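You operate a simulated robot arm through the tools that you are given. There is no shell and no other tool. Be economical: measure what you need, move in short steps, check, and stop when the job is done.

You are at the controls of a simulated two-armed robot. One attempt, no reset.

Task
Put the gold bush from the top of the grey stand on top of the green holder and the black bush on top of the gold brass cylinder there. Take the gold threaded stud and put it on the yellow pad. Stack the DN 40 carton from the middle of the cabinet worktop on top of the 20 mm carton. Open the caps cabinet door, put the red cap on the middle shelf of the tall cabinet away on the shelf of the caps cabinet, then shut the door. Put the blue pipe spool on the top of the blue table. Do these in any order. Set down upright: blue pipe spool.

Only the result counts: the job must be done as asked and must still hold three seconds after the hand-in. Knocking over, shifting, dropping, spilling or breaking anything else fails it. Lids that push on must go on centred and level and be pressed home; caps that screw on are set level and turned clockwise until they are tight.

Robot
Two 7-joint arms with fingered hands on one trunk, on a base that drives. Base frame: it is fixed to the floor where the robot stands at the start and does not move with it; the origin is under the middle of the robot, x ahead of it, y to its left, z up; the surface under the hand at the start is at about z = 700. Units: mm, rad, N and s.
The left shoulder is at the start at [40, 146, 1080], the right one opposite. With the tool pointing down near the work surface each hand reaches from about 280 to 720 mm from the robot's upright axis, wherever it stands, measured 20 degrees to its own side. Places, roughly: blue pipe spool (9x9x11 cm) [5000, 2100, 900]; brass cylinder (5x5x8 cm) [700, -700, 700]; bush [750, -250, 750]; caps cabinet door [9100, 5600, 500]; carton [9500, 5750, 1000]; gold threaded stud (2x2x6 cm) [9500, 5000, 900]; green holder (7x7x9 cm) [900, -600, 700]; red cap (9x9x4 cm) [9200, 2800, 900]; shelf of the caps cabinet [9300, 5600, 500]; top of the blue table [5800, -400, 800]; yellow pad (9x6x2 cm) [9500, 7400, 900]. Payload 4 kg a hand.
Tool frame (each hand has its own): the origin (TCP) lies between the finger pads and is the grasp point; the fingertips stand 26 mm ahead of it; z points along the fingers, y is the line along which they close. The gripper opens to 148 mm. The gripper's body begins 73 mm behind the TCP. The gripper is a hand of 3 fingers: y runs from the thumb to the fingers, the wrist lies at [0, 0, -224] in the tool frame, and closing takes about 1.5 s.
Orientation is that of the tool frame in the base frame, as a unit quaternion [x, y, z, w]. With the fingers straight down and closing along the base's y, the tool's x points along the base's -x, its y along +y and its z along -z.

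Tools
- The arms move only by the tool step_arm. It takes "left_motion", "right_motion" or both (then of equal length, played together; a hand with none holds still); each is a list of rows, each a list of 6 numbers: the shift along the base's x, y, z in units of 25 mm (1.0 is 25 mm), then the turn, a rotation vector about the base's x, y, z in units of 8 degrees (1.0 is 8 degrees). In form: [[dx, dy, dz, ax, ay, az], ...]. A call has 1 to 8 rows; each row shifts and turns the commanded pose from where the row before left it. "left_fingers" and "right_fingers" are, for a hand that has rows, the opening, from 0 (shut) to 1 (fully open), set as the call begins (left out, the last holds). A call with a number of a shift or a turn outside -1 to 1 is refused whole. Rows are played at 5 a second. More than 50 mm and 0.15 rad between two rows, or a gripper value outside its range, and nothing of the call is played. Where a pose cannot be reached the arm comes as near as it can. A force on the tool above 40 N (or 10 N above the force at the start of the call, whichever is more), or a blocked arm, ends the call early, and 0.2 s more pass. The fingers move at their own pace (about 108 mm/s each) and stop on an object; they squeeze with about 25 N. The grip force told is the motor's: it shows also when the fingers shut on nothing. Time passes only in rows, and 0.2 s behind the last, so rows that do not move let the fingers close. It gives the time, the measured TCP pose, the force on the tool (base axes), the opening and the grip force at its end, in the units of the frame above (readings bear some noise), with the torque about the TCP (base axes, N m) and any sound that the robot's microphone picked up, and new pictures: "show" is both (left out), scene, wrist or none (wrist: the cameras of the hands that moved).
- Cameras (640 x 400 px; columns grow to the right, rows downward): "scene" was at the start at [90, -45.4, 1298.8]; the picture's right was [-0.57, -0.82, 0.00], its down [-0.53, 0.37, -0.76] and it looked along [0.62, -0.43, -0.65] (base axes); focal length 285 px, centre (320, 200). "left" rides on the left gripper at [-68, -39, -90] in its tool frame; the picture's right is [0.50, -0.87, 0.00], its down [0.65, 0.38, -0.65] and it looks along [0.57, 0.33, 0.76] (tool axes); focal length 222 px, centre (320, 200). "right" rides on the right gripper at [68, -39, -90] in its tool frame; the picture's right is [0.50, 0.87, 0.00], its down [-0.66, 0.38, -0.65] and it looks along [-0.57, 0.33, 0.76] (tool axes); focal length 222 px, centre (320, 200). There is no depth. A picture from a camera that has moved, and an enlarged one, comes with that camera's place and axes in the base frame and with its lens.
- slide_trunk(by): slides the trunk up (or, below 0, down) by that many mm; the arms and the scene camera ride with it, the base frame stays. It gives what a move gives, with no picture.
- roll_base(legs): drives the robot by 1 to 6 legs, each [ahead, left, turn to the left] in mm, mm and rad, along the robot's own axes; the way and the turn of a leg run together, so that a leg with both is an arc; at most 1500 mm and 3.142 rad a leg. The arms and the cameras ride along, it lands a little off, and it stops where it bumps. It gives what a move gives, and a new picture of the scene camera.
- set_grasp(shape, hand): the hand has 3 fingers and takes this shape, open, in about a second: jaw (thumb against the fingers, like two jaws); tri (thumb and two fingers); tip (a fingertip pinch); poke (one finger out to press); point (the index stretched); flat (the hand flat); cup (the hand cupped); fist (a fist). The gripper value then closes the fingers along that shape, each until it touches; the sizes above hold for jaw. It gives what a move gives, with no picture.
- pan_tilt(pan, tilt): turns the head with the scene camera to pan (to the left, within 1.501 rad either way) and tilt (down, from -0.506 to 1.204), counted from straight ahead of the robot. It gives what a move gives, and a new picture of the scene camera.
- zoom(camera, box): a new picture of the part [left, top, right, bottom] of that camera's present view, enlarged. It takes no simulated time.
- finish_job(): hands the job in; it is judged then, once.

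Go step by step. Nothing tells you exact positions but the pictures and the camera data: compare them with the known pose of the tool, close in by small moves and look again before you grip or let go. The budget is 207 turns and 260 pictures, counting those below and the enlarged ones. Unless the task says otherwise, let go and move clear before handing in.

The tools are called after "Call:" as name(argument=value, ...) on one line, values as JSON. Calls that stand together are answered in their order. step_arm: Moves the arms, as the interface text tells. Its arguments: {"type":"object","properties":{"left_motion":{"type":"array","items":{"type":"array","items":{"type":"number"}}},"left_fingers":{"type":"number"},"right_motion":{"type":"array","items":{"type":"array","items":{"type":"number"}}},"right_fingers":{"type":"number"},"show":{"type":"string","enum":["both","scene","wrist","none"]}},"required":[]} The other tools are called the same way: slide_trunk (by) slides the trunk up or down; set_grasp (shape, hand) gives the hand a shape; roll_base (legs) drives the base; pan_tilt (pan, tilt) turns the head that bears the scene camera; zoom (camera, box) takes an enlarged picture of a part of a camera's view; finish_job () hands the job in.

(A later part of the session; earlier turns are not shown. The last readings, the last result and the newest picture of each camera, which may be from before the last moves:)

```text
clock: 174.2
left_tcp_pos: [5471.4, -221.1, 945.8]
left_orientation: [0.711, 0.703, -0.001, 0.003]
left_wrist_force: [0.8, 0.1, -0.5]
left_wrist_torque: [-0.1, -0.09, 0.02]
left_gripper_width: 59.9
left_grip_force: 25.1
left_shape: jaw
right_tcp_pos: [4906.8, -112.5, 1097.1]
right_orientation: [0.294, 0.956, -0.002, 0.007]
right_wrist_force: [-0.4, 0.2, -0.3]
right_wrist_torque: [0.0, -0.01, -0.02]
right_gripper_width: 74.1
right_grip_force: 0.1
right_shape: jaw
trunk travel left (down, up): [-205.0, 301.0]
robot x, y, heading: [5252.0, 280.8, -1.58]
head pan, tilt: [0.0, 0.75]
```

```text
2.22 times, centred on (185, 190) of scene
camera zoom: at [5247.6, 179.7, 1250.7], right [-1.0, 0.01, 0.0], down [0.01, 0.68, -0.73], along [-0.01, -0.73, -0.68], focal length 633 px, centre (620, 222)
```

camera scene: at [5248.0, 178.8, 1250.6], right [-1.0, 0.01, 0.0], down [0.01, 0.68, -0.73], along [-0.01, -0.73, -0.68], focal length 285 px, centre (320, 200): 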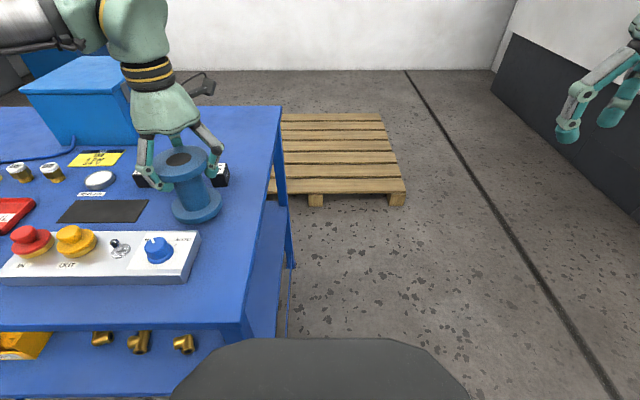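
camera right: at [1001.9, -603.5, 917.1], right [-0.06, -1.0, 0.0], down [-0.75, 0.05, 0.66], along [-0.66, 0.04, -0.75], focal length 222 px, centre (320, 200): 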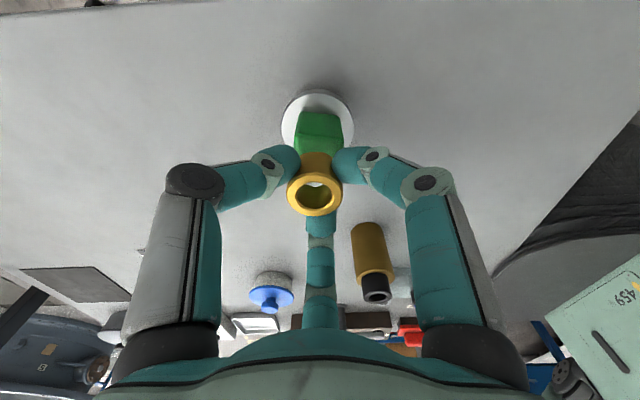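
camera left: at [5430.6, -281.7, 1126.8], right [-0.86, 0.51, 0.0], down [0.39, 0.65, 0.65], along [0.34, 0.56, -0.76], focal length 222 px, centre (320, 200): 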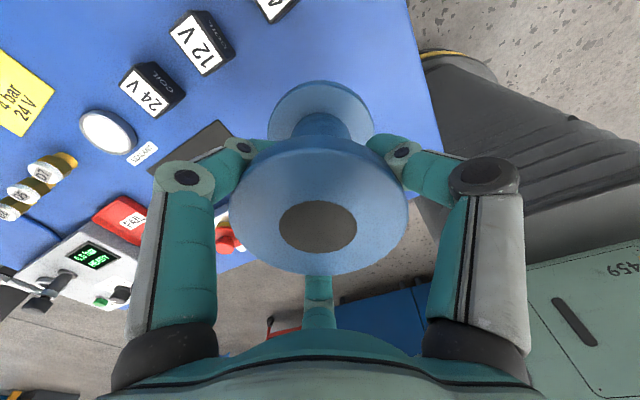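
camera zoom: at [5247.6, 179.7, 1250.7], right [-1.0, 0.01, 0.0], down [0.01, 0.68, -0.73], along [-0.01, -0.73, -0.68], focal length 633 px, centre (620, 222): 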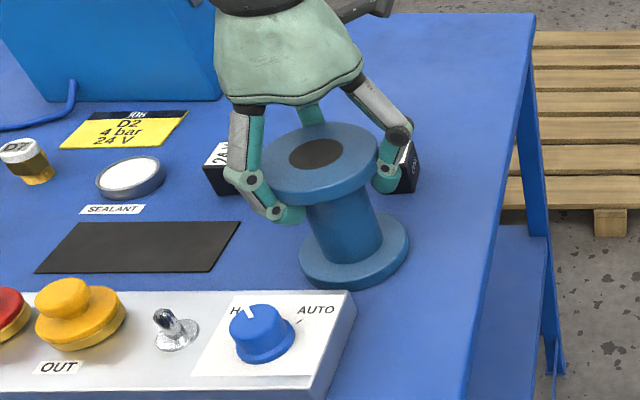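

The weight is taken by the table. Opening the fingers and rising straight up.

Call:
step_arm(left_motion=[[0, 0, 0, 0, 0, 0], [0, 0, 0, 0, 0, 0], [0, 0, 0, 0, 0, 0], [0, 0, 0, 0, 0, 0], [0, 0, 1, 0, 0, 0], [0, 0, 1, 0, 0, 0], [0, 0, 1, 0, 0, 0], [0, 0, 1, 0, 0, 0]], left_fingers=1, show="scene")

```text
clock: 176.0
left_tcp_pos: [5469.0, -219.9, 1044.8]
left_orientation: [0.711, 0.703, -0.001, 0.003]
left_wrist_force: [-0.9, -0.1, 0.3]
left_wrist_torque: [-0.01, 0.0, -0.03]
left_gripper_width: 147.7
left_grip_force: 0.1
left_shape: jaw
right_tcp_pos: [4905.8, -110.7, 1097.2]
right_orientation: [0.293, 0.956, -0.002, 0.009]
right_wrist_force: [0.2, 1.3, 0.2]
right_wrist_torque: [-0.02, -0.01, 0.0]
right_gripper_width: 73.5
right_grip_force: 0.2
right_shape: jaw
trunk travel left (down, up): [-205.0, 301.0]
robot x, y, heading: [5247.2, 284.7, -1.578]
head pan, tilt: [0.0, 0.75]
camera scene: at [5247.1, 180.2, 1250.7], right [-1.0, 0.01, 0.0], down [0.01, 0.68, -0.73], along [-0.01, -0.73, -0.68], focal length 285 px, centre (320, 200)
```

scene: 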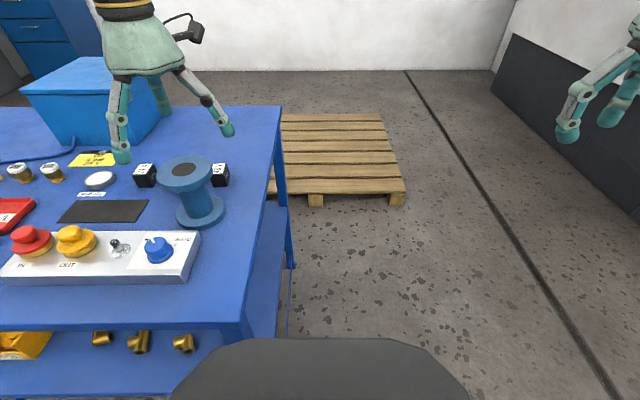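

The spool stands on the table. I'll retract the left hand and drive along the aisle toward the tall cabinet.

Call:
step_arm(left_motion=[[0, 0, 1, 0, 0, 0], [0, 0, 1, 0, 0, 0], [0, 0.5, 1, 0, 0, 0], [0, 1, 0, 0, 0, 0], [0, 1, 0, 0, 0, 0], [0, 1, 0, 0, 0, 0], [0, 1, 0, 0, 0, 0], [0, 1, 0, 0, 0, 0]], show="none")

Call:
roll_base(legs=[[-850, 0, 0], [0, 0, 1.578], [1400, 0, 0], [500, 0, 0]])

Call:
pan_tilt(pan=0.3, tilt=0.25)

```text
clock: 177.8
left_tcp_pos: [5470.0, -82.5, 1119.1]
left_orientation: [0.712, 0.703, -0.002, 0.004]
left_wrist_force: [-0.5, 0.5, -0.2]
left_wrist_torque: [-0.05, 0.0, 0.01]
left_gripper_width: 148.2
left_grip_force: 0.1
left_shape: jaw
right_tcp_pos: [4906.9, -112.3, 1098.1]
right_orientation: [0.294, 0.956, -0.004, 0.008]
right_wrist_force: [0.2, -0.6, 0.7]
right_wrist_torque: [-0.01, -0.02, -0.01]
right_gripper_width: 73.9
right_grip_force: 0.0
right_shape: jaw
trunk travel left (down, up): [-205.0, 301.0]
robot x, y, heading: [5250.7, 279.8, -1.581]
head pan, tilt: [0.0, 0.75]
```

```text
clock: 195.4
left_tcp_pos: [7483.1, 1522.7, 1118.5]
left_orientation: [-0.037, 0.999, 0.001, 0.002]
left_wrist_force: [-0.7, 0.0, -0.1]
left_wrist_torque: [-0.02, 0.01, 0.01]
left_gripper_width: 147.8
left_grip_force: 0.0
left_shape: jaw
right_tcp_pos: [7560.6, 963.6, 1096.5]
right_orientation: [-0.506, 0.862, 0.005, 0.006]
right_wrist_force: [-0.4, -0.8, 0.3]
right_wrist_torque: [0.02, 0.02, 0.04]
right_gripper_width: 73.6
right_grip_force: 0.0
right_shape: jaw
trunk travel left (down, up): [-205.0, 301.0]
robot x, y, heading: [7138.5, 1270.8, 0.075]
head pan, tilt: [0.0, 0.75]
camera scene: at [7244.1, 1281.1, 1250.6], right [0.08, -1.0, 0.0], down [-0.68, -0.05, -0.73], along [0.73, 0.06, -0.68], focal length 285 px, centre (320, 200)
```

scene: 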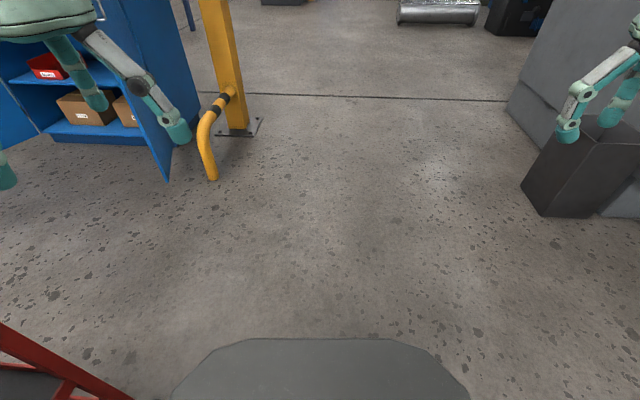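

```text
clock: 196.3
left_tcp_pos: [7483.1, 1522.3, 1118.0]
left_orientation: [-0.038, 0.999, 0.001, 0.003]
left_wrist_force: [-0.5, -0.2, 0.9]
left_wrist_torque: [0.02, 0.0, -0.01]
left_gripper_width: 147.8
left_grip_force: 0.1
left_shape: jaw
right_tcp_pos: [7561.2, 963.6, 1097.6]
right_orientation: [-0.507, 0.862, 0.005, 0.008]
right_wrist_force: [-0.5, 1.2, -0.1]
right_wrist_torque: [0.0, -0.01, 0.03]
right_gripper_width: 73.6
right_grip_force: 0.1
right_shape: jaw
trunk travel left (down, up): [-205.0, 301.0]
robot x, y, heading: [7144.3, 1270.6, 0.077]
head pan, tilt: [0.3, 0.25]
camera scene: at [7248.1, 1309.1, 1295.7], right [0.37, -0.93, 0.0], down [-0.23, -0.09, -0.97], along [0.9, 0.36, -0.25], focal length 285 px, centre (320, 200)
```

scene: 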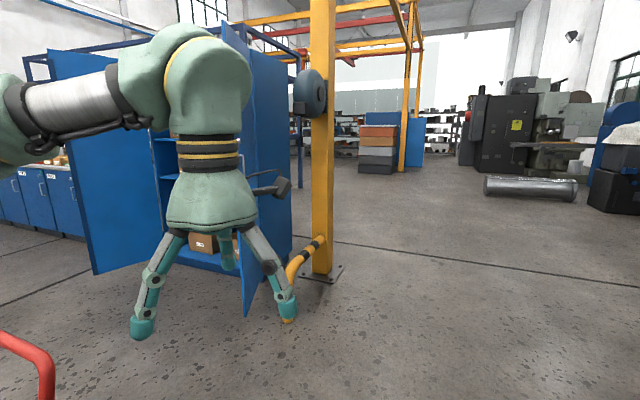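

The tall cabinet's open doors lie ahead-left. I'll drive to x≈8150 and look left before moving north.

Call:
roll_base(legs=[[1000, 0, -0.075]])

Call:
pan_tilt(pan=1.3, tilt=0.45)

```text
clock: 201.4
left_tcp_pos: [8470.2, 1559.3, 1119.6]
left_orientation: [-0.015, 1.0, 0.001, 0.003]
left_wrist_force: [0.1, -0.4, 0.6]
left_wrist_torque: [0.01, -0.01, -0.02]
left_gripper_width: 147.9
left_grip_force: 0.0
left_shape: jaw
right_tcp_pos: [8523.2, 997.5, 1097.7]
right_orientation: [-0.486, 0.874, 0.005, 0.006]
right_wrist_force: [-0.8, 0.5, 0.7]
right_wrist_torque: [0.01, 0.0, 0.01]
right_gripper_width: 74.1
right_grip_force: 0.2
right_shape: jaw
trunk travel left (down, up): [-205.0, 301.0]
robot x, y, heading: [8113.9, 1323.7, 0.028]
head pan, tilt: [0.3, 0.25]
camera scene: at [8225.2, 1356.6, 1295.7], right [0.33, -0.95, 0.0], down [-0.23, -0.08, -0.97], along [0.92, 0.32, -0.25], focal length 285 px, centre (320, 200)
```

scene: 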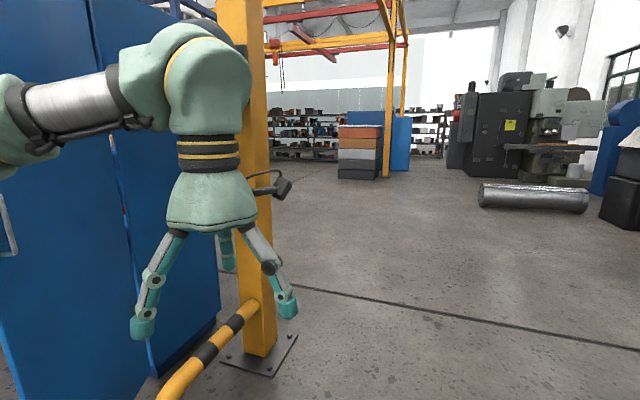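

```text
clock: 202.7
left_tcp_pos: [8470.6, 1559.6, 1118.9]
left_orientation: [-0.015, 1.0, 0.001, 0.002]
left_wrist_force: [0.1, 0.4, -1.5]
left_wrist_torque: [0.0, 0.01, 0.01]
left_gripper_width: 148.1
left_grip_force: 0.0
left_shape: jaw
right_tcp_pos: [8521.2, 997.4, 1097.1]
right_orientation: [-0.486, 0.874, 0.004, 0.006]
right_wrist_force: [-0.1, 0.4, -0.1]
right_wrist_torque: [0.01, -0.04, 0.02]
right_gripper_width: 74.1
right_grip_force: 0.1
right_shape: jaw
trunk travel left (down, up): [-205.0, 301.0]
robot x, y, heading: [8116.8, 1324.6, 0.032]
head pan, tilt: [1.3, 0.45]
camera scene: at [8158.7, 1415.5, 1277.1], right [0.97, -0.24, 0.0], down [-0.1, -0.42, -0.9], along [0.21, 0.87, -0.44], focal length 285 px, centre (320, 200)
```

scene: 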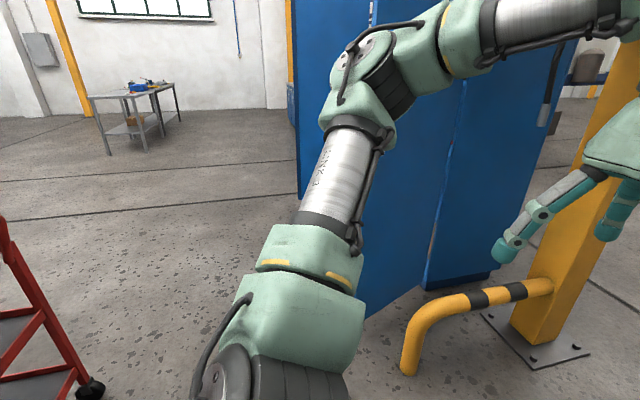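

The gap is clear: door end at x≈8675, trolley left of x≈7400. Strafe left to y≈2880 to face the cabinet.

Call:
roll_base(legs=[[0, 1450, -0.03], [0, 100, 0]])

Call:
pan_tilt(pan=0.0, tilt=0.35)

```text
clock: 207.0
left_tcp_pos: [8463.8, 2398.1, 1118.1]
left_orientation: [0.017, 1.0, 0.003, -0.003]
left_wrist_force: [0.8, 1.1, -0.9]
left_wrist_torque: [-0.1, -0.02, 0.0]
left_gripper_width: 148.0
left_grip_force: 0.0
left_shape: jaw
right_tcp_pos: [8499.6, 1836.5, 1096.9]
right_orientation: [-0.469, 0.883, 0.004, 0.006]
right_wrist_force: [0.8, 1.2, -0.3]
right_wrist_torque: [-0.05, 0.0, -0.01]
right_gripper_width: 74.0
right_grip_force: 0.1
right_shape: jaw
trunk travel left (down, up): [-205.0, 301.0]
robot x, y, heading: [8103.8, 2172.8, -0.003]
head pan, tilt: [1.3, 0.45]
stopped in leg 1: the robot was blocked; the commanded pose is now the measured one
camera scene: at [8151.4, 2269.8, 1276.8], right [0.96, -0.27, 0.0], down [-0.12, -0.42, -0.9], along [0.25, 0.87, -0.44], focal length 285 px, centre (320, 200)
```

scene: 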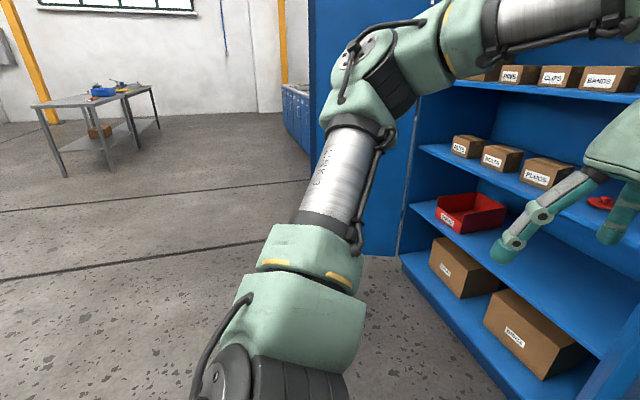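

```text
clock: 208.5
left_tcp_pos: [8463.6, 2395.8, 1119.1]
left_orientation: [0.016, 1.0, 0.004, -0.002]
left_wrist_force: [-0.4, -0.6, 0.8]
left_wrist_torque: [-0.04, 0.0, 0.0]
left_gripper_width: 147.7
left_grip_force: 0.1
left_shape: jaw
right_tcp_pos: [8499.2, 1835.3, 1097.3]
right_orientation: [-0.47, 0.883, 0.005, 0.007]
right_wrist_force: [0.4, 0.2, 0.0]
right_wrist_torque: [-0.02, 0.0, 0.01]
right_gripper_width: 73.8
right_grip_force: 0.1
right_shape: jaw
trunk travel left (down, up): [-205.0, 301.0]
robot x, y, heading: [8104.0, 2177.0, -0.008]
head pan, tilt: [0.0, 0.351]
camera scene: at [8218.8, 2178.6, 1286.3], right [-0.01, -1.0, 0.0], down [-0.34, 0.0, -0.94], along [0.94, 0.0, -0.34], focal length 285 px, centre (320, 200)
```

scene: 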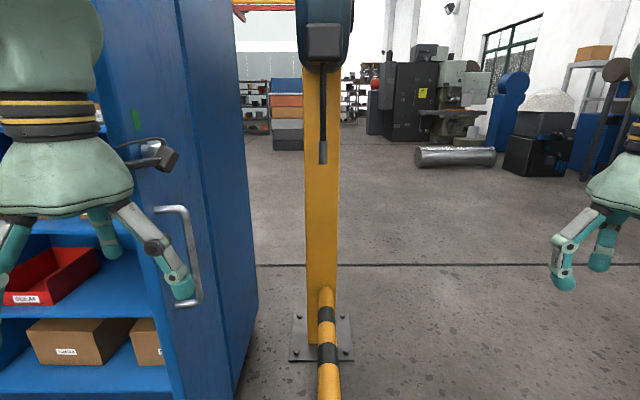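

My left hand touched the open right door. I'll back off right/back, strafe beyond it, then look.

Call:
roll_base(legs=[[0, -80, 0], [-400, 0, 0], [0, 780, 0]])

Call:
pan_tilt(pan=-0.1, tilt=0.3)

```text
clock: 215.4
left_tcp_pos: [8073.9, 3113.5, 1119.3]
left_orientation: [0.01, 1.0, 0.003, -0.002]
left_wrist_force: [-0.8, -0.1, 0.0]
left_wrist_torque: [-0.01, -0.01, 0.0]
left_gripper_width: 148.2
left_grip_force: 0.1
left_shape: jaw
right_tcp_pos: [8116.5, 2552.1, 1096.5]
right_orientation: [-0.475, 0.88, 0.005, 0.007]
right_wrist_force: [0.2, 0.4, -0.3]
right_wrist_torque: [-0.01, -0.02, -0.01]
right_gripper_width: 73.7
right_grip_force: 0.1
right_shape: jaw
trunk travel left (down, up): [-205.0, 301.0]
robot x, y, heading: [7716.8, 2890.3, 0.01]
head pan, tilt: [0.0, 0.351]
camera scene: at [7833.3, 2892.7, 1286.3], right [0.01, -1.0, 0.0], down [-0.34, 0.0, -0.94], along [0.94, 0.01, -0.34], focal length 285 px, centre (320, 200)
```

scene: 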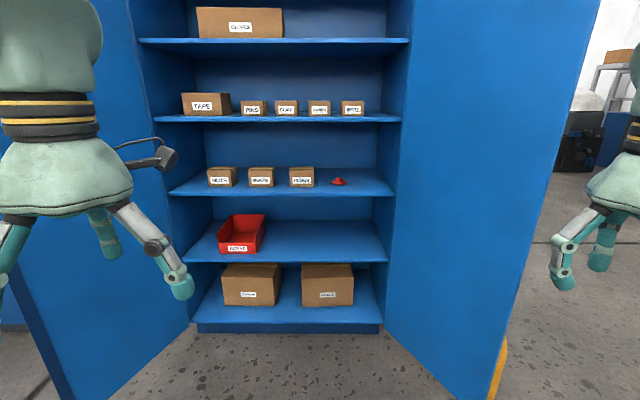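

```text
clock: 216.1
left_tcp_pos: [8073.9, 3114.3, 1117.7]
left_orientation: [0.01, 1.0, 0.004, -0.001]
left_wrist_force: [0.2, -1.0, 0.2]
left_wrist_torque: [-0.04, 0.03, 0.0]
left_gripper_width: 148.0
left_grip_force: 0.1
left_shape: jaw
right_tcp_pos: [8118.5, 2552.8, 1096.8]
right_orientation: [-0.475, 0.88, 0.005, 0.006]
right_wrist_force: [-1.0, -0.2, 0.1]
right_wrist_torque: [-0.05, 0.01, -0.01]
right_gripper_width: 73.7
right_grip_force: 0.0
right_shape: jaw
trunk travel left (down, up): [-205.0, 301.0]
robot x, y, heading: [7720.9, 2890.5, 0.009]
head pan, tilt: [-0.099, 0.3]
camera scene: at [7833.2, 2883.6, 1291.0], right [-0.09, -1.0, 0.0], down [-0.29, 0.03, -0.96], along [0.95, -0.09, -0.3], focal length 285 px, centre (320, 200)
```

scene: 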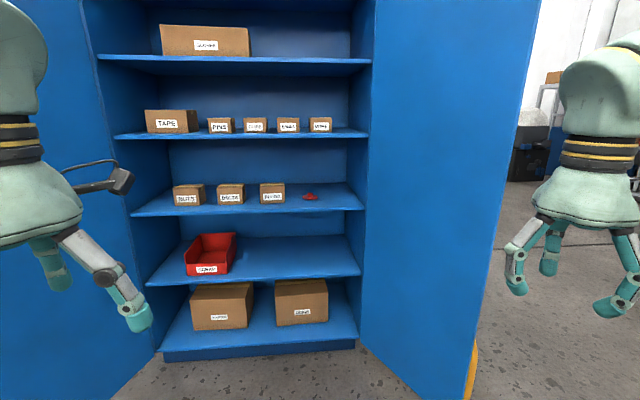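

The red cap is on the middle shelf near (9200,2818,~890). I'll zoom to see its shape.

Call:
zoom(camera="scene", box=[260, 160, 360, 222])

```text
6.40 times, centred on (310, 191) of scene
camera zoom: at [7833.2, 2883.6, 1291.0], right [-0.09, -1.0, 0.0], down [-0.29, 0.03, -0.96], along [0.95, -0.09, -0.3], focal length 1824 px, centre (384, 258)
```

zoom: 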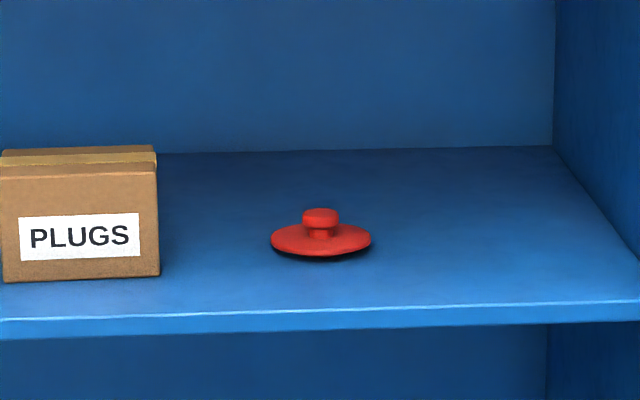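

The cap has a central knob. I'll tilt the right hand 35° forward with its closing line along y, then drive closer between the doors.

Call:
step_arm(right_motion=[[0, 0, 0, 0, 0, -0.89], [0, 0, 0, 0, 0, -0.89], [0, 0, 0, 0, 0, -0.89], [0, 0, 0, 0, 0, -0.89], [0, 0, 0, 0, 0, -0.89], [0, 0, 0, 0, 0, -0.89], [0, 0, 0, 0, 0, -0.89], [0, 0, 0, 0, 0, -0.89]], show="none")

Call:
step_arm(right_motion=[[0, 0, 0, 0, -0.6, 0], [0, 0, 0, 0, -0.6, 0], [0, 0, 0, 0, -0.6, 0], [0, 0, 0, 0, -0.6, 0], [0, 0, 0, 0, -0.6, 0], [0, 0, 0, 0, -0.6, 0], [0, 0, 0, 0, -0.6, 0]], right_fingers=0.5, show="none")

Call:
roll_base(legs=[[750, 150, 0]])

```text
clock: 217.9
left_tcp_pos: [8075.7, 3113.3, 1118.9]
left_orientation: [0.01, 1.0, 0.003, -0.001]
left_wrist_force: [1.0, -0.3, -0.7]
left_wrist_torque: [-0.01, 0.02, 0.01]
left_gripper_width: 148.1
left_grip_force: 0.0
left_shape: jaw
right_tcp_pos: [8119.3, 2553.5, 1096.5]
right_orientation: [0.003, 1.0, 0.003, 0.009]
right_wrist_force: [-0.5, -0.1, -0.5]
right_wrist_torque: [0.03, -0.03, 0.0]
right_gripper_width: 73.7
right_grip_force: 0.1
right_shape: jaw
trunk travel left (down, up): [-205.0, 301.0]
robot x, y, heading: [7720.2, 2889.0, 0.007]
head pan, tilt: [-0.099, 0.3]
```

```text
clock: 219.5
left_tcp_pos: [8074.9, 3113.5, 1118.3]
left_orientation: [0.01, 1.0, 0.003, -0.001]
left_wrist_force: [0.4, -0.7, 0.3]
left_wrist_torque: [0.0, 0.02, -0.03]
left_gripper_width: 148.0
left_grip_force: 0.1
left_shape: jaw
right_tcp_pos: [8117.4, 2554.6, 1096.9]
right_orientation: [0.002, 0.954, 0.002, 0.299]
right_wrist_force: [-0.5, -0.1, -0.2]
right_wrist_torque: [0.01, 0.0, 0.01]
right_gripper_width: 74.0
right_grip_force: 0.1
right_shape: jaw
trunk travel left (down, up): [-205.0, 301.0]
robot x, y, heading: [7716.4, 2888.6, 0.003]
head pan, tilt: [-0.099, 0.3]
```

```text
clock: 223.6
left_tcp_pos: [8820.0, 3252.5, 1118.0]
left_orientation: [0.018, 1.0, 0.004, -0.002]
left_wrist_force: [-0.2, 0.0, 0.0]
left_wrist_torque: [-0.01, 0.01, -0.01]
left_gripper_width: 148.1
left_grip_force: 0.0
left_shape: jaw
right_tcp_pos: [8854.0, 2692.6, 1096.0]
right_orientation: [0.01, 0.955, -0.001, 0.297]
right_wrist_force: [0.4, -0.4, -0.6]
right_wrist_torque: [0.0, 0.02, 0.01]
right_gripper_width: 73.6
right_grip_force: 0.0
right_shape: jaw
trunk travel left (down, up): [-205.0, 301.0]
robot x, y, heading: [8461.3, 3039.1, -0.01]
head pan, tilt: [-0.099, 0.3]
camera scene: at [8575.2, 3027.6, 1291.0], right [-0.11, -0.99, 0.0], down [-0.29, 0.03, -0.96], along [0.95, -0.1, -0.3], focal length 285 px, centre (320, 200)
```

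scene: 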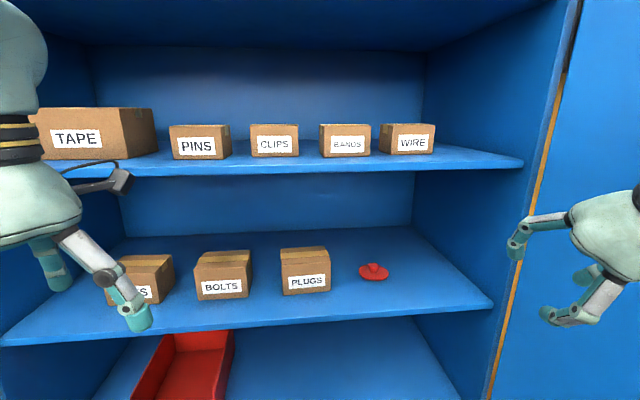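

Cap at ≈(9245,2806), shelf z≈848, shelf front x≈9105, upper shelf ≈1180. I'll lower the right hand outside, then drive 170 mm closer.

Call:
step_arm(right_motion=[[0, 0.5, -1, 0, 0, 0], [0, 0.5, -1, 0, 0, 0], [0, 0.5, -1, 0, 0, 0], [0, 0.5, -1, 0, 0, 0], [0, 0.5, -1, 0, 0, 0], [0, 0.5, -1, 0, 0, 0], [0, 0.5, -1, 0, 0, 0], [0, 0.5, 0, 0, 0, 0]], show="none")

Call:
roll_base(legs=[[170, 0, 0.01]])

Call:
step_arm(right_motion=[[0, 0, -0.4, 0, 0, 0]], show="wrist")

```text
clock: 225.4
left_tcp_pos: [8820.0, 3253.7, 1118.7]
left_orientation: [0.018, 1.0, 0.003, -0.002]
left_wrist_force: [1.0, -0.1, 0.5]
left_wrist_torque: [-0.01, 0.02, 0.0]
left_gripper_width: 147.8
left_grip_force: 0.1
left_shape: jaw
right_tcp_pos: [8881.4, 2788.0, 931.6]
right_orientation: [0.01, 0.955, -0.001, 0.296]
right_wrist_force: [-0.5, 0.1, -0.7]
right_wrist_torque: [-0.02, -0.02, -0.02]
right_gripper_width: 73.8
right_grip_force: 0.0
right_shape: jaw
right hand out of reach, approached as far as the arm can: row 5, 6, 7
trunk travel left (down, up): [-205.0, 301.0]
robot x, y, heading: [8462.1, 3036.5, -0.009]
head pan, tilt: [-0.099, 0.3]
```

```text
clock: 226.8
left_tcp_pos: [8987.1, 3255.7, 1118.7]
left_orientation: [0.014, 1.0, 0.004, -0.002]
left_wrist_force: [0.0, -0.5, -0.7]
left_wrist_torque: [-0.02, 0.0, 0.01]
left_gripper_width: 147.7
left_grip_force: 0.1
left_shape: jaw
right_tcp_pos: [9052.6, 2791.1, 931.7]
right_orientation: [0.006, 0.955, 0.001, 0.296]
right_wrist_force: [1.0, -0.2, 0.8]
right_wrist_torque: [0.02, -0.05, 0.01]
right_gripper_width: 73.9
right_grip_force: 0.0
right_shape: jaw
trunk travel left (down, up): [-205.0, 301.0]
robot x, y, heading: [8629.6, 3037.4, -0.004]
head pan, tilt: [-0.099, 0.3]
camera scene: at [8744.8, 3027.7, 1291.0], right [-0.1, -0.99, 0.0], down [-0.29, 0.03, -0.96], along [0.95, -0.1, -0.3], focal length 285 px, centre (320, 200)
```

scene: 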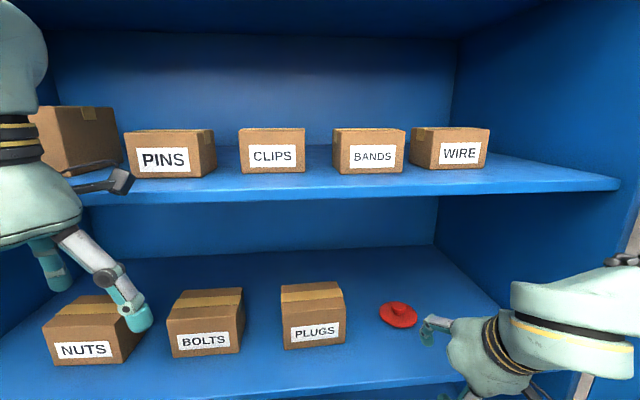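

```text
clock: 227.2
left_tcp_pos: [8986.9, 3256.1, 1118.4]
left_orientation: [0.015, 1.0, 0.004, -0.001]
left_wrist_force: [-0.7, -0.6, 0.1]
left_wrist_torque: [0.01, 0.01, -0.01]
left_gripper_width: 147.7
left_grip_force: 0.2
left_shape: jaw
right_tcp_pos: [9055.0, 2792.6, 924.5]
right_orientation: [0.005, 0.955, 0.001, 0.295]
right_wrist_force: [1.0, -0.1, -0.7]
right_wrist_torque: [0.0, 0.0, -0.02]
right_gripper_width: 73.7
right_grip_force: 0.1
right_shape: jaw
trunk travel left (down, up): [-205.0, 301.0]
robot x, y, heading: [8631.5, 3034.3, -0.002]
head pan, tilt: [-0.099, 0.3]
camera right: at [8948.2, 2752.9, 961.1], right [-0.4, 0.87, -0.28], down [0.18, 0.37, 0.91], along [0.9, 0.32, -0.3], focal length 222 px, centre (320, 200)
```

right: 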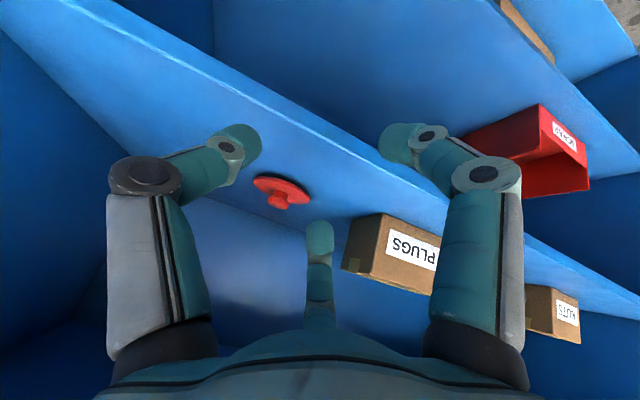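

Knob at about (9245,2800,886). Advancing the hand into the shelf at z≈915.

Call:
step_arm(right_motion=[[1, 0.05, -0.1, 0, 0, 0], [1, 0.05, -0.1, 0, 0, 0], [1, 0.05, -0.1, 0, 0, 0], [1, 0.05, 0, 0, 0, 0], [1, 0.05, 0, 0, 0, 0], [1, 0, 0, 0, 0, 0]], show="both")

```text
clock: 228.6
left_tcp_pos: [8988.2, 3255.9, 1118.5]
left_orientation: [0.014, 1.0, 0.003, -0.002]
left_wrist_force: [0.0, 0.2, -0.3]
left_wrist_torque: [-0.02, 0.02, 0.02]
left_gripper_width: 148.3
left_grip_force: 0.1
left_shape: jaw
right_tcp_pos: [9202.5, 2800.1, 914.2]
right_orientation: [0.004, 0.955, 0.001, 0.296]
right_wrist_force: [-0.3, -0.2, -0.2]
right_wrist_torque: [0.02, 0.02, 0.0]
right_gripper_width: 74.0
right_grip_force: 0.2
right_shape: jaw
trunk travel left (down, up): [-205.0, 301.0]
robot x, y, heading: [8630.2, 3033.4, 0.002]
head pan, tilt: [-0.099, 0.3]
camera scene: at [8745.4, 3027.9, 1290.9], right [-0.1, -0.99, 0.0], down [-0.29, 0.03, -0.95], along [0.95, -0.1, -0.3], focal length 285 px, centre (320, 200)
camera right: at [9096.2, 2761.5, 950.8], right [-0.4, 0.87, -0.28], down [0.18, 0.37, 0.91], along [0.9, 0.32, -0.3], focal length 222 px, centre (320, 200)
```

scene: 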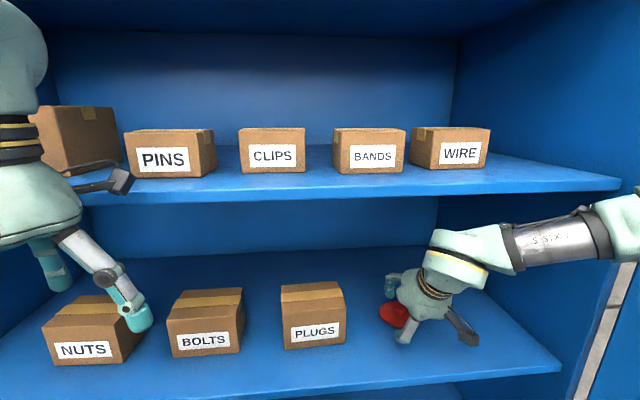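
right: 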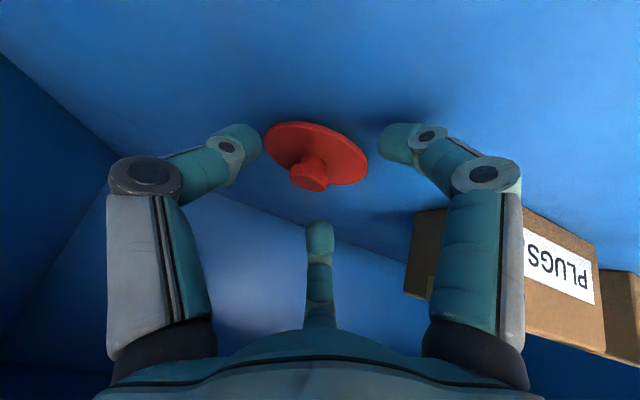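

Knob top ≈(9266,2808,881). Advancing and slightly lowering.

Call:
step_arm(right_motion=[[1, 0.16, 0, 0, 0, 0], [1, 0.16, 0, 0, 0, 0], [0.5, 0, -0.3, 0, 0, 0]], show="wrist")

Call:
zoom(camera="scene", box=[350, 210, 510, 340])

```text
clock: 229.4
left_tcp_pos: [8988.2, 3255.6, 1119.1]
left_orientation: [0.014, 1.0, 0.004, -0.002]
left_wrist_force: [0.1, 0.1, -0.7]
left_wrist_torque: [0.01, 0.02, 0.01]
left_gripper_width: 148.3
left_grip_force: 0.0
left_shape: jaw
right_tcp_pos: [9266.3, 2806.0, 906.9]
right_orientation: [0.005, 0.955, 0.001, 0.295]
right_wrist_force: [0.2, -0.4, 0.2]
right_wrist_torque: [0.03, -0.01, 0.01]
right_gripper_width: 74.2
right_grip_force: 0.1
right_shape: jaw
trunk travel left (down, up): [-205.0, 301.0]
robot x, y, heading: [8630.6, 3031.6, -0.002]
head pan, tilt: [-0.099, 0.3]
camera right: at [9158.9, 2767.1, 943.8], right [-0.4, 0.87, -0.28], down [0.18, 0.37, 0.91], along [0.9, 0.32, -0.3], focal length 222 px, centre (320, 200)
```

right: 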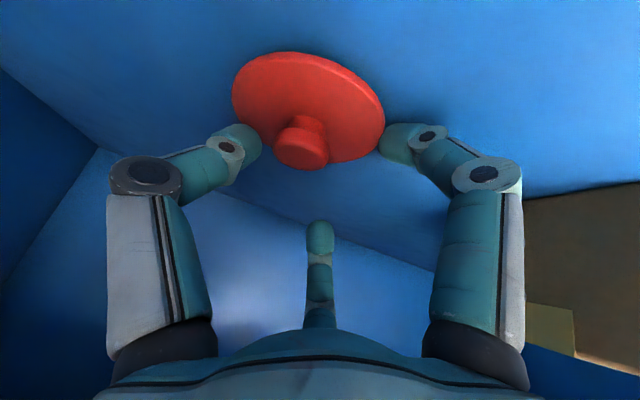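

```text
3.08 times, centred on (430, 275) of scene
camera zoom: at [8744.9, 3027.2, 1291.0], right [-0.1, -0.99, 0.0], down [-0.29, 0.03, -0.96], along [0.95, -0.1, -0.3], focal length 877 px, centre (-18, -31)
```

zoom: 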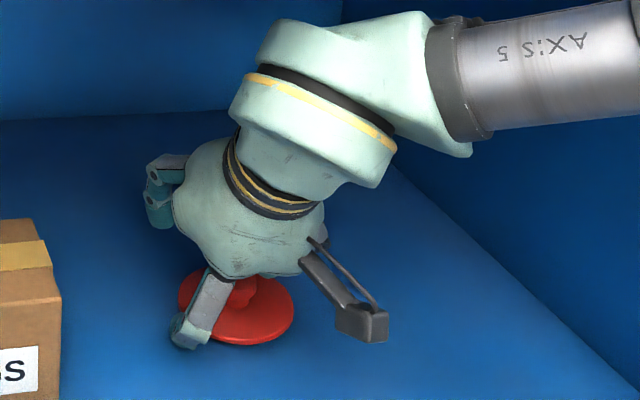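

The back finger nudged the cap slightly (now knob ≈(9267,2789)). I'll lift, narrow the opening, re-centre and look.

Call:
step_arm(right_motion=[[0, 0, 0.7, 0, 0, 0], [0, -0.7, 0, 0, 0, 0], [0, 0, 0, 0, 0, 0], [0, 0, 0, 0, 0, 0]], right_fingers=0.32, show="wrist")

```text
clock: 230.4
left_tcp_pos: [8987.5, 3255.3, 1119.1]
left_orientation: [0.014, 1.0, 0.003, -0.002]
left_wrist_force: [0.8, 0.9, 0.2]
left_wrist_torque: [-0.03, 0.04, -0.04]
left_gripper_width: 148.0
left_grip_force: 0.0
left_shape: jaw
right_tcp_pos: [9267.8, 2788.0, 923.3]
right_orientation: [0.006, 0.955, 0.0, 0.295]
right_wrist_force: [0.0, 0.1, 0.0]
right_wrist_torque: [-0.02, -0.01, 0.02]
right_gripper_width: 0.0
right_grip_force: 24.7
right_shape: jaw
trunk travel left (down, up): [-205.0, 301.0]
robot x, y, heading: [8632.0, 3033.8, -0.004]
head pan, tilt: [-0.099, 0.3]
camera right: at [9160.4, 2749.1, 961.1], right [-0.4, 0.87, -0.28], down [0.18, 0.37, 0.91], along [0.9, 0.32, -0.3], focal length 222 px, centre (320, 200)
```

right: 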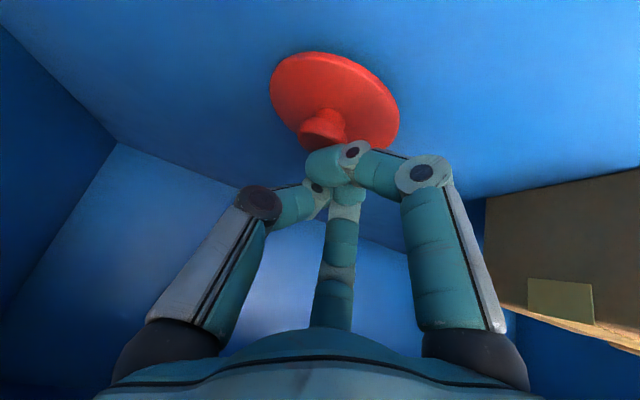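

The fingers shut fully for some reason; I'll reopen to 0.4 and look again.

Call:
step_arm(right_motion=[[0, 0, 0.2, 0, 0, 0], [0, 0, 0, 0, 0, 0], [0, 0, 0, 0, 0, 0], [0, 0, 0, 0, 0, 0]], right_fingers=0.4, show="wrist")

```text
clock: 231.4
left_tcp_pos: [8986.6, 3255.5, 1119.6]
left_orientation: [0.013, 1.0, 0.003, -0.002]
left_wrist_force: [0.1, 0.6, 0.1]
left_wrist_torque: [-0.01, 0.04, -0.01]
left_gripper_width: 147.8
left_grip_force: 0.1
left_shape: jaw
right_tcp_pos: [9267.5, 2788.1, 930.0]
right_orientation: [0.006, 0.955, 0.0, 0.295]
right_wrist_force: [-0.6, -1.2, -0.3]
right_wrist_torque: [0.02, -0.01, 0.0]
right_gripper_width: 58.8
right_grip_force: 0.2
right_shape: jaw
trunk travel left (down, up): [-205.0, 301.0]
robot x, y, heading: [8629.9, 3031.6, 0.001]
head pan, tilt: [-0.099, 0.3]
camera right: at [9160.3, 2750.0, 966.9], right [-0.4, 0.87, -0.28], down [0.17, 0.37, 0.91], along [0.9, 0.32, -0.3], focal length 222 px, centre (320, 200)
```

right: 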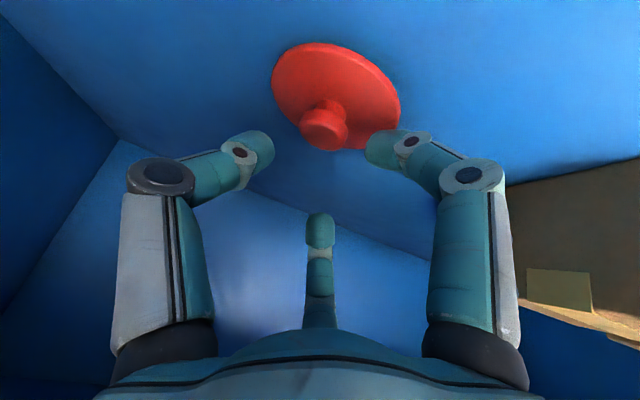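

Knob top is at about (9279,2783,884). I'll recentre, reduce tilt to ~22° for a better grip, and check.

Call:
step_arm(right_motion=[[0.46, -0.2, -0.6, 0, 0, 0], [0, 0, -0.2, 0, 0.4, 0], [0, 0, -0.2, 0, 0.4, 0], [0, 0, 0, 0, 0.4, 0], [0, 0, 0, 0, 0.4, 0]], show="wrist")

Call:
zoom(camera="scene", box=[350, 150, 560, 340])

```text
clock: 232.6
left_tcp_pos: [8987.8, 3256.6, 1118.4]
left_orientation: [0.014, 1.0, 0.003, -0.001]
left_wrist_force: [0.4, 0.5, -0.1]
left_wrist_torque: [0.01, 0.0, 0.01]
left_gripper_width: 148.4
left_grip_force: 0.0
left_shape: jaw
right_tcp_pos: [9278.2, 2783.0, 904.8]
right_orientation: [0.006, 0.982, 0.0, 0.186]
right_wrist_force: [1.0, 0.3, 3.8]
right_wrist_torque: [0.06, 0.05, 0.0]
right_gripper_width: 57.9
right_grip_force: 0.1
right_shape: jaw
trunk travel left (down, up): [-205.0, 301.0]
robot x, y, heading: [8628.7, 3032.9, -0.003]
head pan, tilt: [-0.099, 0.3]
camera right: at [9181.3, 2744.3, 965.0], right [-0.46, 0.87, -0.18], down [0.37, 0.37, 0.85], along [0.81, 0.32, -0.5], focal length 222 px, centre (320, 200)
```

right: 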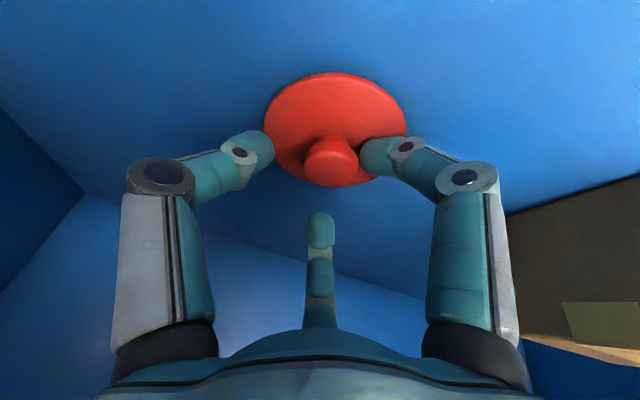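

```text
2.11 times, centred on (455, 245) of scene
camera zoom: at [8744.6, 3027.8, 1291.0], right [-0.1, -0.99, 0.0], down [-0.29, 0.03, -0.96], along [0.95, -0.1, -0.3], focal length 600 px, centre (36, 105)
```

zoom: 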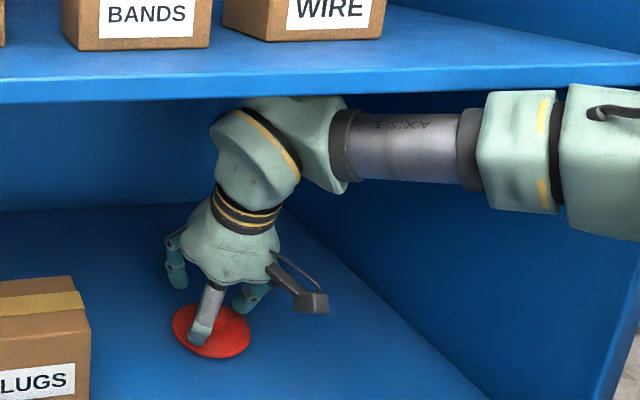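

The knob is centred between fingers and a fingertip just touches the disc. I'll lift 1.5 mm and close.

Call:
step_arm(right_motion=[[0, 0, 0.06, 0, 0, 0], [0, 0, 0, 0, 0, 0], [0, 0, 0, 0, 0, 0], [0, 0, 0, 0, 0, 0], [0, 0, 0, 0, 0, 0], [0, 0, 0, 0, 0, 0]], right_fingers=0, show="wrist")

```text
clock: 234.0
left_tcp_pos: [8988.6, 3255.3, 1119.3]
left_orientation: [0.014, 1.0, 0.004, -0.003]
left_wrist_force: [-0.6, -0.4, 0.3]
left_wrist_torque: [0.01, 0.01, 0.05]
left_gripper_width: 147.8
left_grip_force: 0.1
left_shape: jaw
right_tcp_pos: [9278.5, 2783.8, 906.7]
right_orientation: [0.006, 0.982, 0.0, 0.187]
right_wrist_force: [0.1, 1.3, 0.5]
right_wrist_torque: [0.0, 0.03, -0.03]
right_gripper_width: 0.9
right_grip_force: 25.1
right_shape: jaw
trunk travel left (down, up): [-205.0, 301.0]
robot x, y, heading: [8633.7, 3032.0, 0.001]
head pan, tilt: [-0.099, 0.3]
camera right: at [9181.9, 2744.5, 966.3], right [-0.46, 0.87, -0.18], down [0.37, 0.37, 0.85], along [0.81, 0.32, -0.49], focal length 222 px, centre (320, 200)
```

right: 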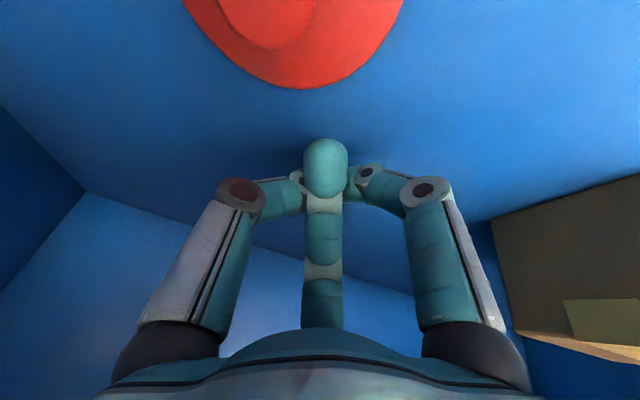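

The fingers slipped over and pushed the cap back toward me. I'll raise slightly, retreat, open and look again.

Call:
step_arm(right_motion=[[0, 0, 0.4, 0, 0, 0], [-0.5, 0, 0.3, 0, -0.4, 0], [-1, -0.5, 0, 0, -0.4, 0], [-1, -0.5, 0, 0, -0.4, 0], [-1, -0.5, 0, 0, -0.4, 0], [-1, 0, 0, 0, 0, 0]], show="none")

Call:
step_arm(right_motion=[[0, 0, 0, 0, 0, 0], [0, 0, 0, 0, 0, 0], [0, 0, 0, 0, 0, 0]], right_fingers=0.4, show="both")

```text
clock: 235.4
left_tcp_pos: [8986.7, 3256.2, 1120.0]
left_orientation: [0.015, 1.0, 0.003, -0.001]
left_wrist_force: [0.0, 0.0, -0.2]
left_wrist_torque: [-0.01, -0.02, 0.0]
left_gripper_width: 147.8
left_grip_force: 0.1
left_shape: jaw
right_tcp_pos: [9164.1, 2745.2, 924.0]
right_orientation: [0.005, 0.954, 0.001, 0.298]
right_wrist_force: [0.1, 0.2, -0.6]
right_wrist_torque: [-0.02, -0.03, 0.0]
right_gripper_width: 0.5
right_grip_force: 24.8
right_shape: jaw
trunk travel left (down, up): [-205.0, 301.0]
robot x, y, heading: [8627.9, 3035.6, 0.0]
head pan, tilt: [-0.099, 0.3]
```

```text
clock: 236.2
left_tcp_pos: [8988.2, 3256.1, 1118.2]
left_orientation: [0.013, 1.0, 0.004, -0.002]
left_wrist_force: [-0.4, 0.4, -0.9]
left_wrist_torque: [0.04, 0.01, 0.02]
left_gripper_width: 148.3
left_grip_force: 0.0
left_shape: jaw
right_tcp_pos: [9166.2, 2744.6, 922.5]
right_orientation: [0.005, 0.955, 0.002, 0.297]
right_wrist_force: [-0.3, 0.2, 0.2]
right_wrist_torque: [0.04, 0.02, 0.05]
right_gripper_width: 58.7
right_grip_force: 0.0
right_shape: jaw
trunk travel left (down, up): [-205.0, 301.0]
robot x, y, heading: [8633.9, 3035.2, -0.004]
head pan, tilt: [-0.099, 0.3]
camera scene: at [8744.7, 3027.6, 1291.0], right [-0.1, -0.99, 0.0], down [-0.29, 0.03, -0.96], along [0.95, -0.1, -0.3], focal length 285 px, centre (320, 200)
camera right: at [9059.4, 2706.0, 960.4], right [-0.4, 0.87, -0.28], down [0.18, 0.37, 0.91], along [0.9, 0.32, -0.3], focal length 222 px, centre (320, 200)
```

scene: 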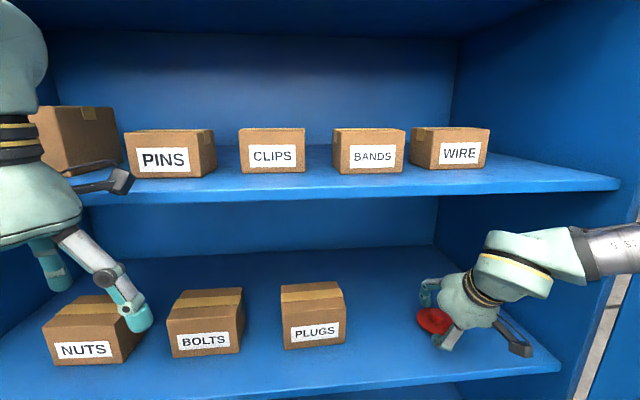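
right: 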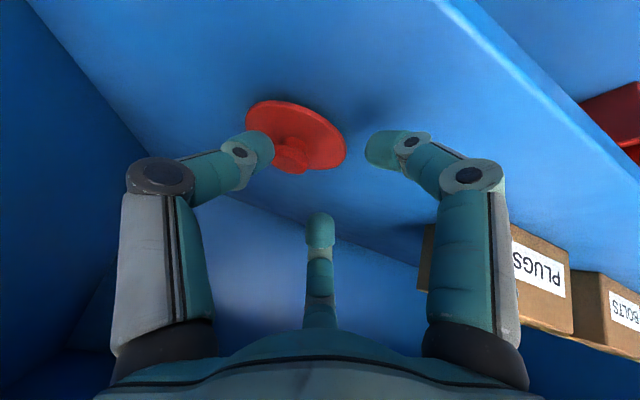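

Knob now ≈(9227,2730,881). The tips rise as they close, so I'll position above with opening 0.35, then close while descending.

Call:
step_arm(right_motion=[[0, -0.3, 0.4, 0, 0, 0], [1, -0.3, 0, 0, 0, 0], [1, 0, 0, 0, 0, 0], [0.44, 0, -0.2, 0, 0.4, 0], [0, 0, -0.3, 0, 0.4, 0], [0, 0, -0.3, 0, 0.4, 0], [0, 0, -0.2, 0, 0.4, 0]], right_fingers=0.36, show="wrist")

```text
clock: 237.8
left_tcp_pos: [8988.5, 3254.5, 1118.9]
left_orientation: [0.014, 1.0, 0.003, -0.002]
left_wrist_force: [-0.4, -0.1, -0.4]
left_wrist_torque: [0.0, 0.01, 0.04]
left_gripper_width: 147.9
left_grip_force: 0.1
left_shape: jaw
right_tcp_pos: [9227.2, 2730.4, 907.7]
right_orientation: [0.006, 0.982, 0.0, 0.188]
right_wrist_force: [-0.2, 0.1, 0.4]
right_wrist_torque: [0.02, -0.01, 0.08]
right_gripper_width: 53.6
right_grip_force: 0.1
right_shape: jaw
trunk travel left (down, up): [-205.0, 301.0]
robot x, y, heading: [8632.5, 3029.4, -0.008]
head pan, tilt: [-0.099, 0.3]
camera right: at [9130.2, 2692.3, 967.7], right [-0.46, 0.87, -0.18], down [0.37, 0.37, 0.85], along [0.81, 0.32, -0.49], focal length 222 px, centre (320, 200)
```

right: 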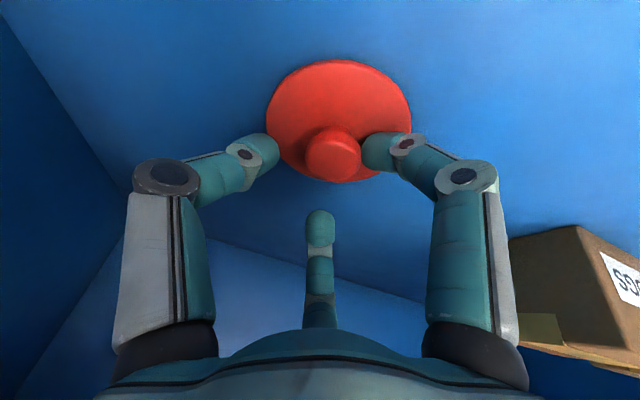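

The tool axis at the fingertips lies ~7 mm further forward, so I'll pull back 11 mm, lower a bit, and then close while descending.

Call:
step_arm(right_motion=[[-0.44, 0, 0, 0, 0, 0], [0, 0, -0.2, 0, 0, 0]], show="none")

Call:
step_arm(right_motion=[[0, 0, -0.5, 0, 0, 0], [0, 0, -0.1, 0, 0, 0], [0, 0, 0, 0, 0, 0], [0, 0, 0, 0, 0, 0], [0, 0, 0, 0, 0, 0]], right_fingers=0, show="wrist")

```text
clock: 238.4
left_tcp_pos: [8987.7, 3256.8, 1118.8]
left_orientation: [0.014, 1.0, 0.004, -0.001]
left_wrist_force: [1.2, 0.5, -0.4]
left_wrist_torque: [0.01, -0.03, -0.01]
left_gripper_width: 147.9
left_grip_force: 0.1
left_shape: jaw
right_tcp_pos: [9214.4, 2731.3, 904.6]
right_orientation: [0.006, 0.982, 0.0, 0.188]
right_wrist_force: [-1.5, 1.1, 5.5]
right_wrist_torque: [0.09, 0.17, 0.01]
right_gripper_width: 53.4
right_grip_force: 0.2
right_shape: jaw
trunk travel left (down, up): [-205.0, 301.0]
robot x, y, heading: [8630.1, 3033.4, -0.0]
head pan, tilt: [-0.099, 0.3]
```

```text
clock: 239.2
left_tcp_pos: [8986.6, 3256.0, 1119.5]
left_orientation: [0.015, 1.0, 0.002, -0.001]
left_wrist_force: [0.6, -0.1, -0.7]
left_wrist_torque: [0.01, 0.03, -0.01]
left_gripper_width: 147.7
left_grip_force: 0.0
left_shape: jaw
right_tcp_pos: [9217.6, 2732.5, 897.0]
right_orientation: [0.005, 0.98, 0.001, 0.199]
right_wrist_force: [-5.0, 0.5, 18.3]
right_wrist_torque: [-0.08, 0.26, -0.01]
right_gripper_width: 31.5
right_grip_force: 24.5
right_shape: jaw
trunk travel left (down, up): [-205.0, 301.0]
robot x, y, heading: [8631.3, 3031.2, -0.002]
head pan, tilt: [-0.099, 0.3]
stopped in row 3 (right hand): the force on the tool passed its limit at 41 N (the readings are from after the stop); the commanded pose is now the measured one
camera right: at [9119.5, 2693.2, 954.9], right [-0.45, 0.87, -0.19], down [0.35, 0.37, 0.86], along [0.82, 0.32, -0.48], focal length 222 px, centre (320, 200)
```

right: 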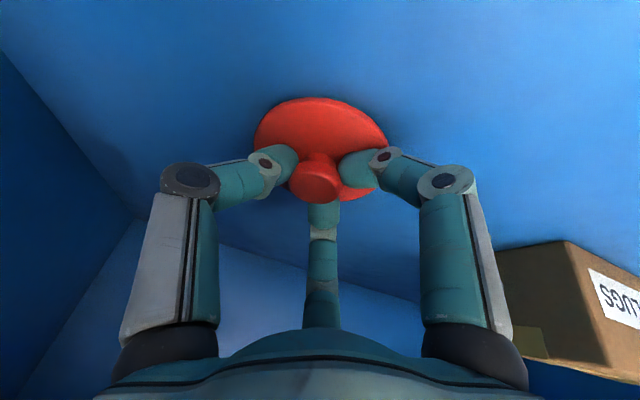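

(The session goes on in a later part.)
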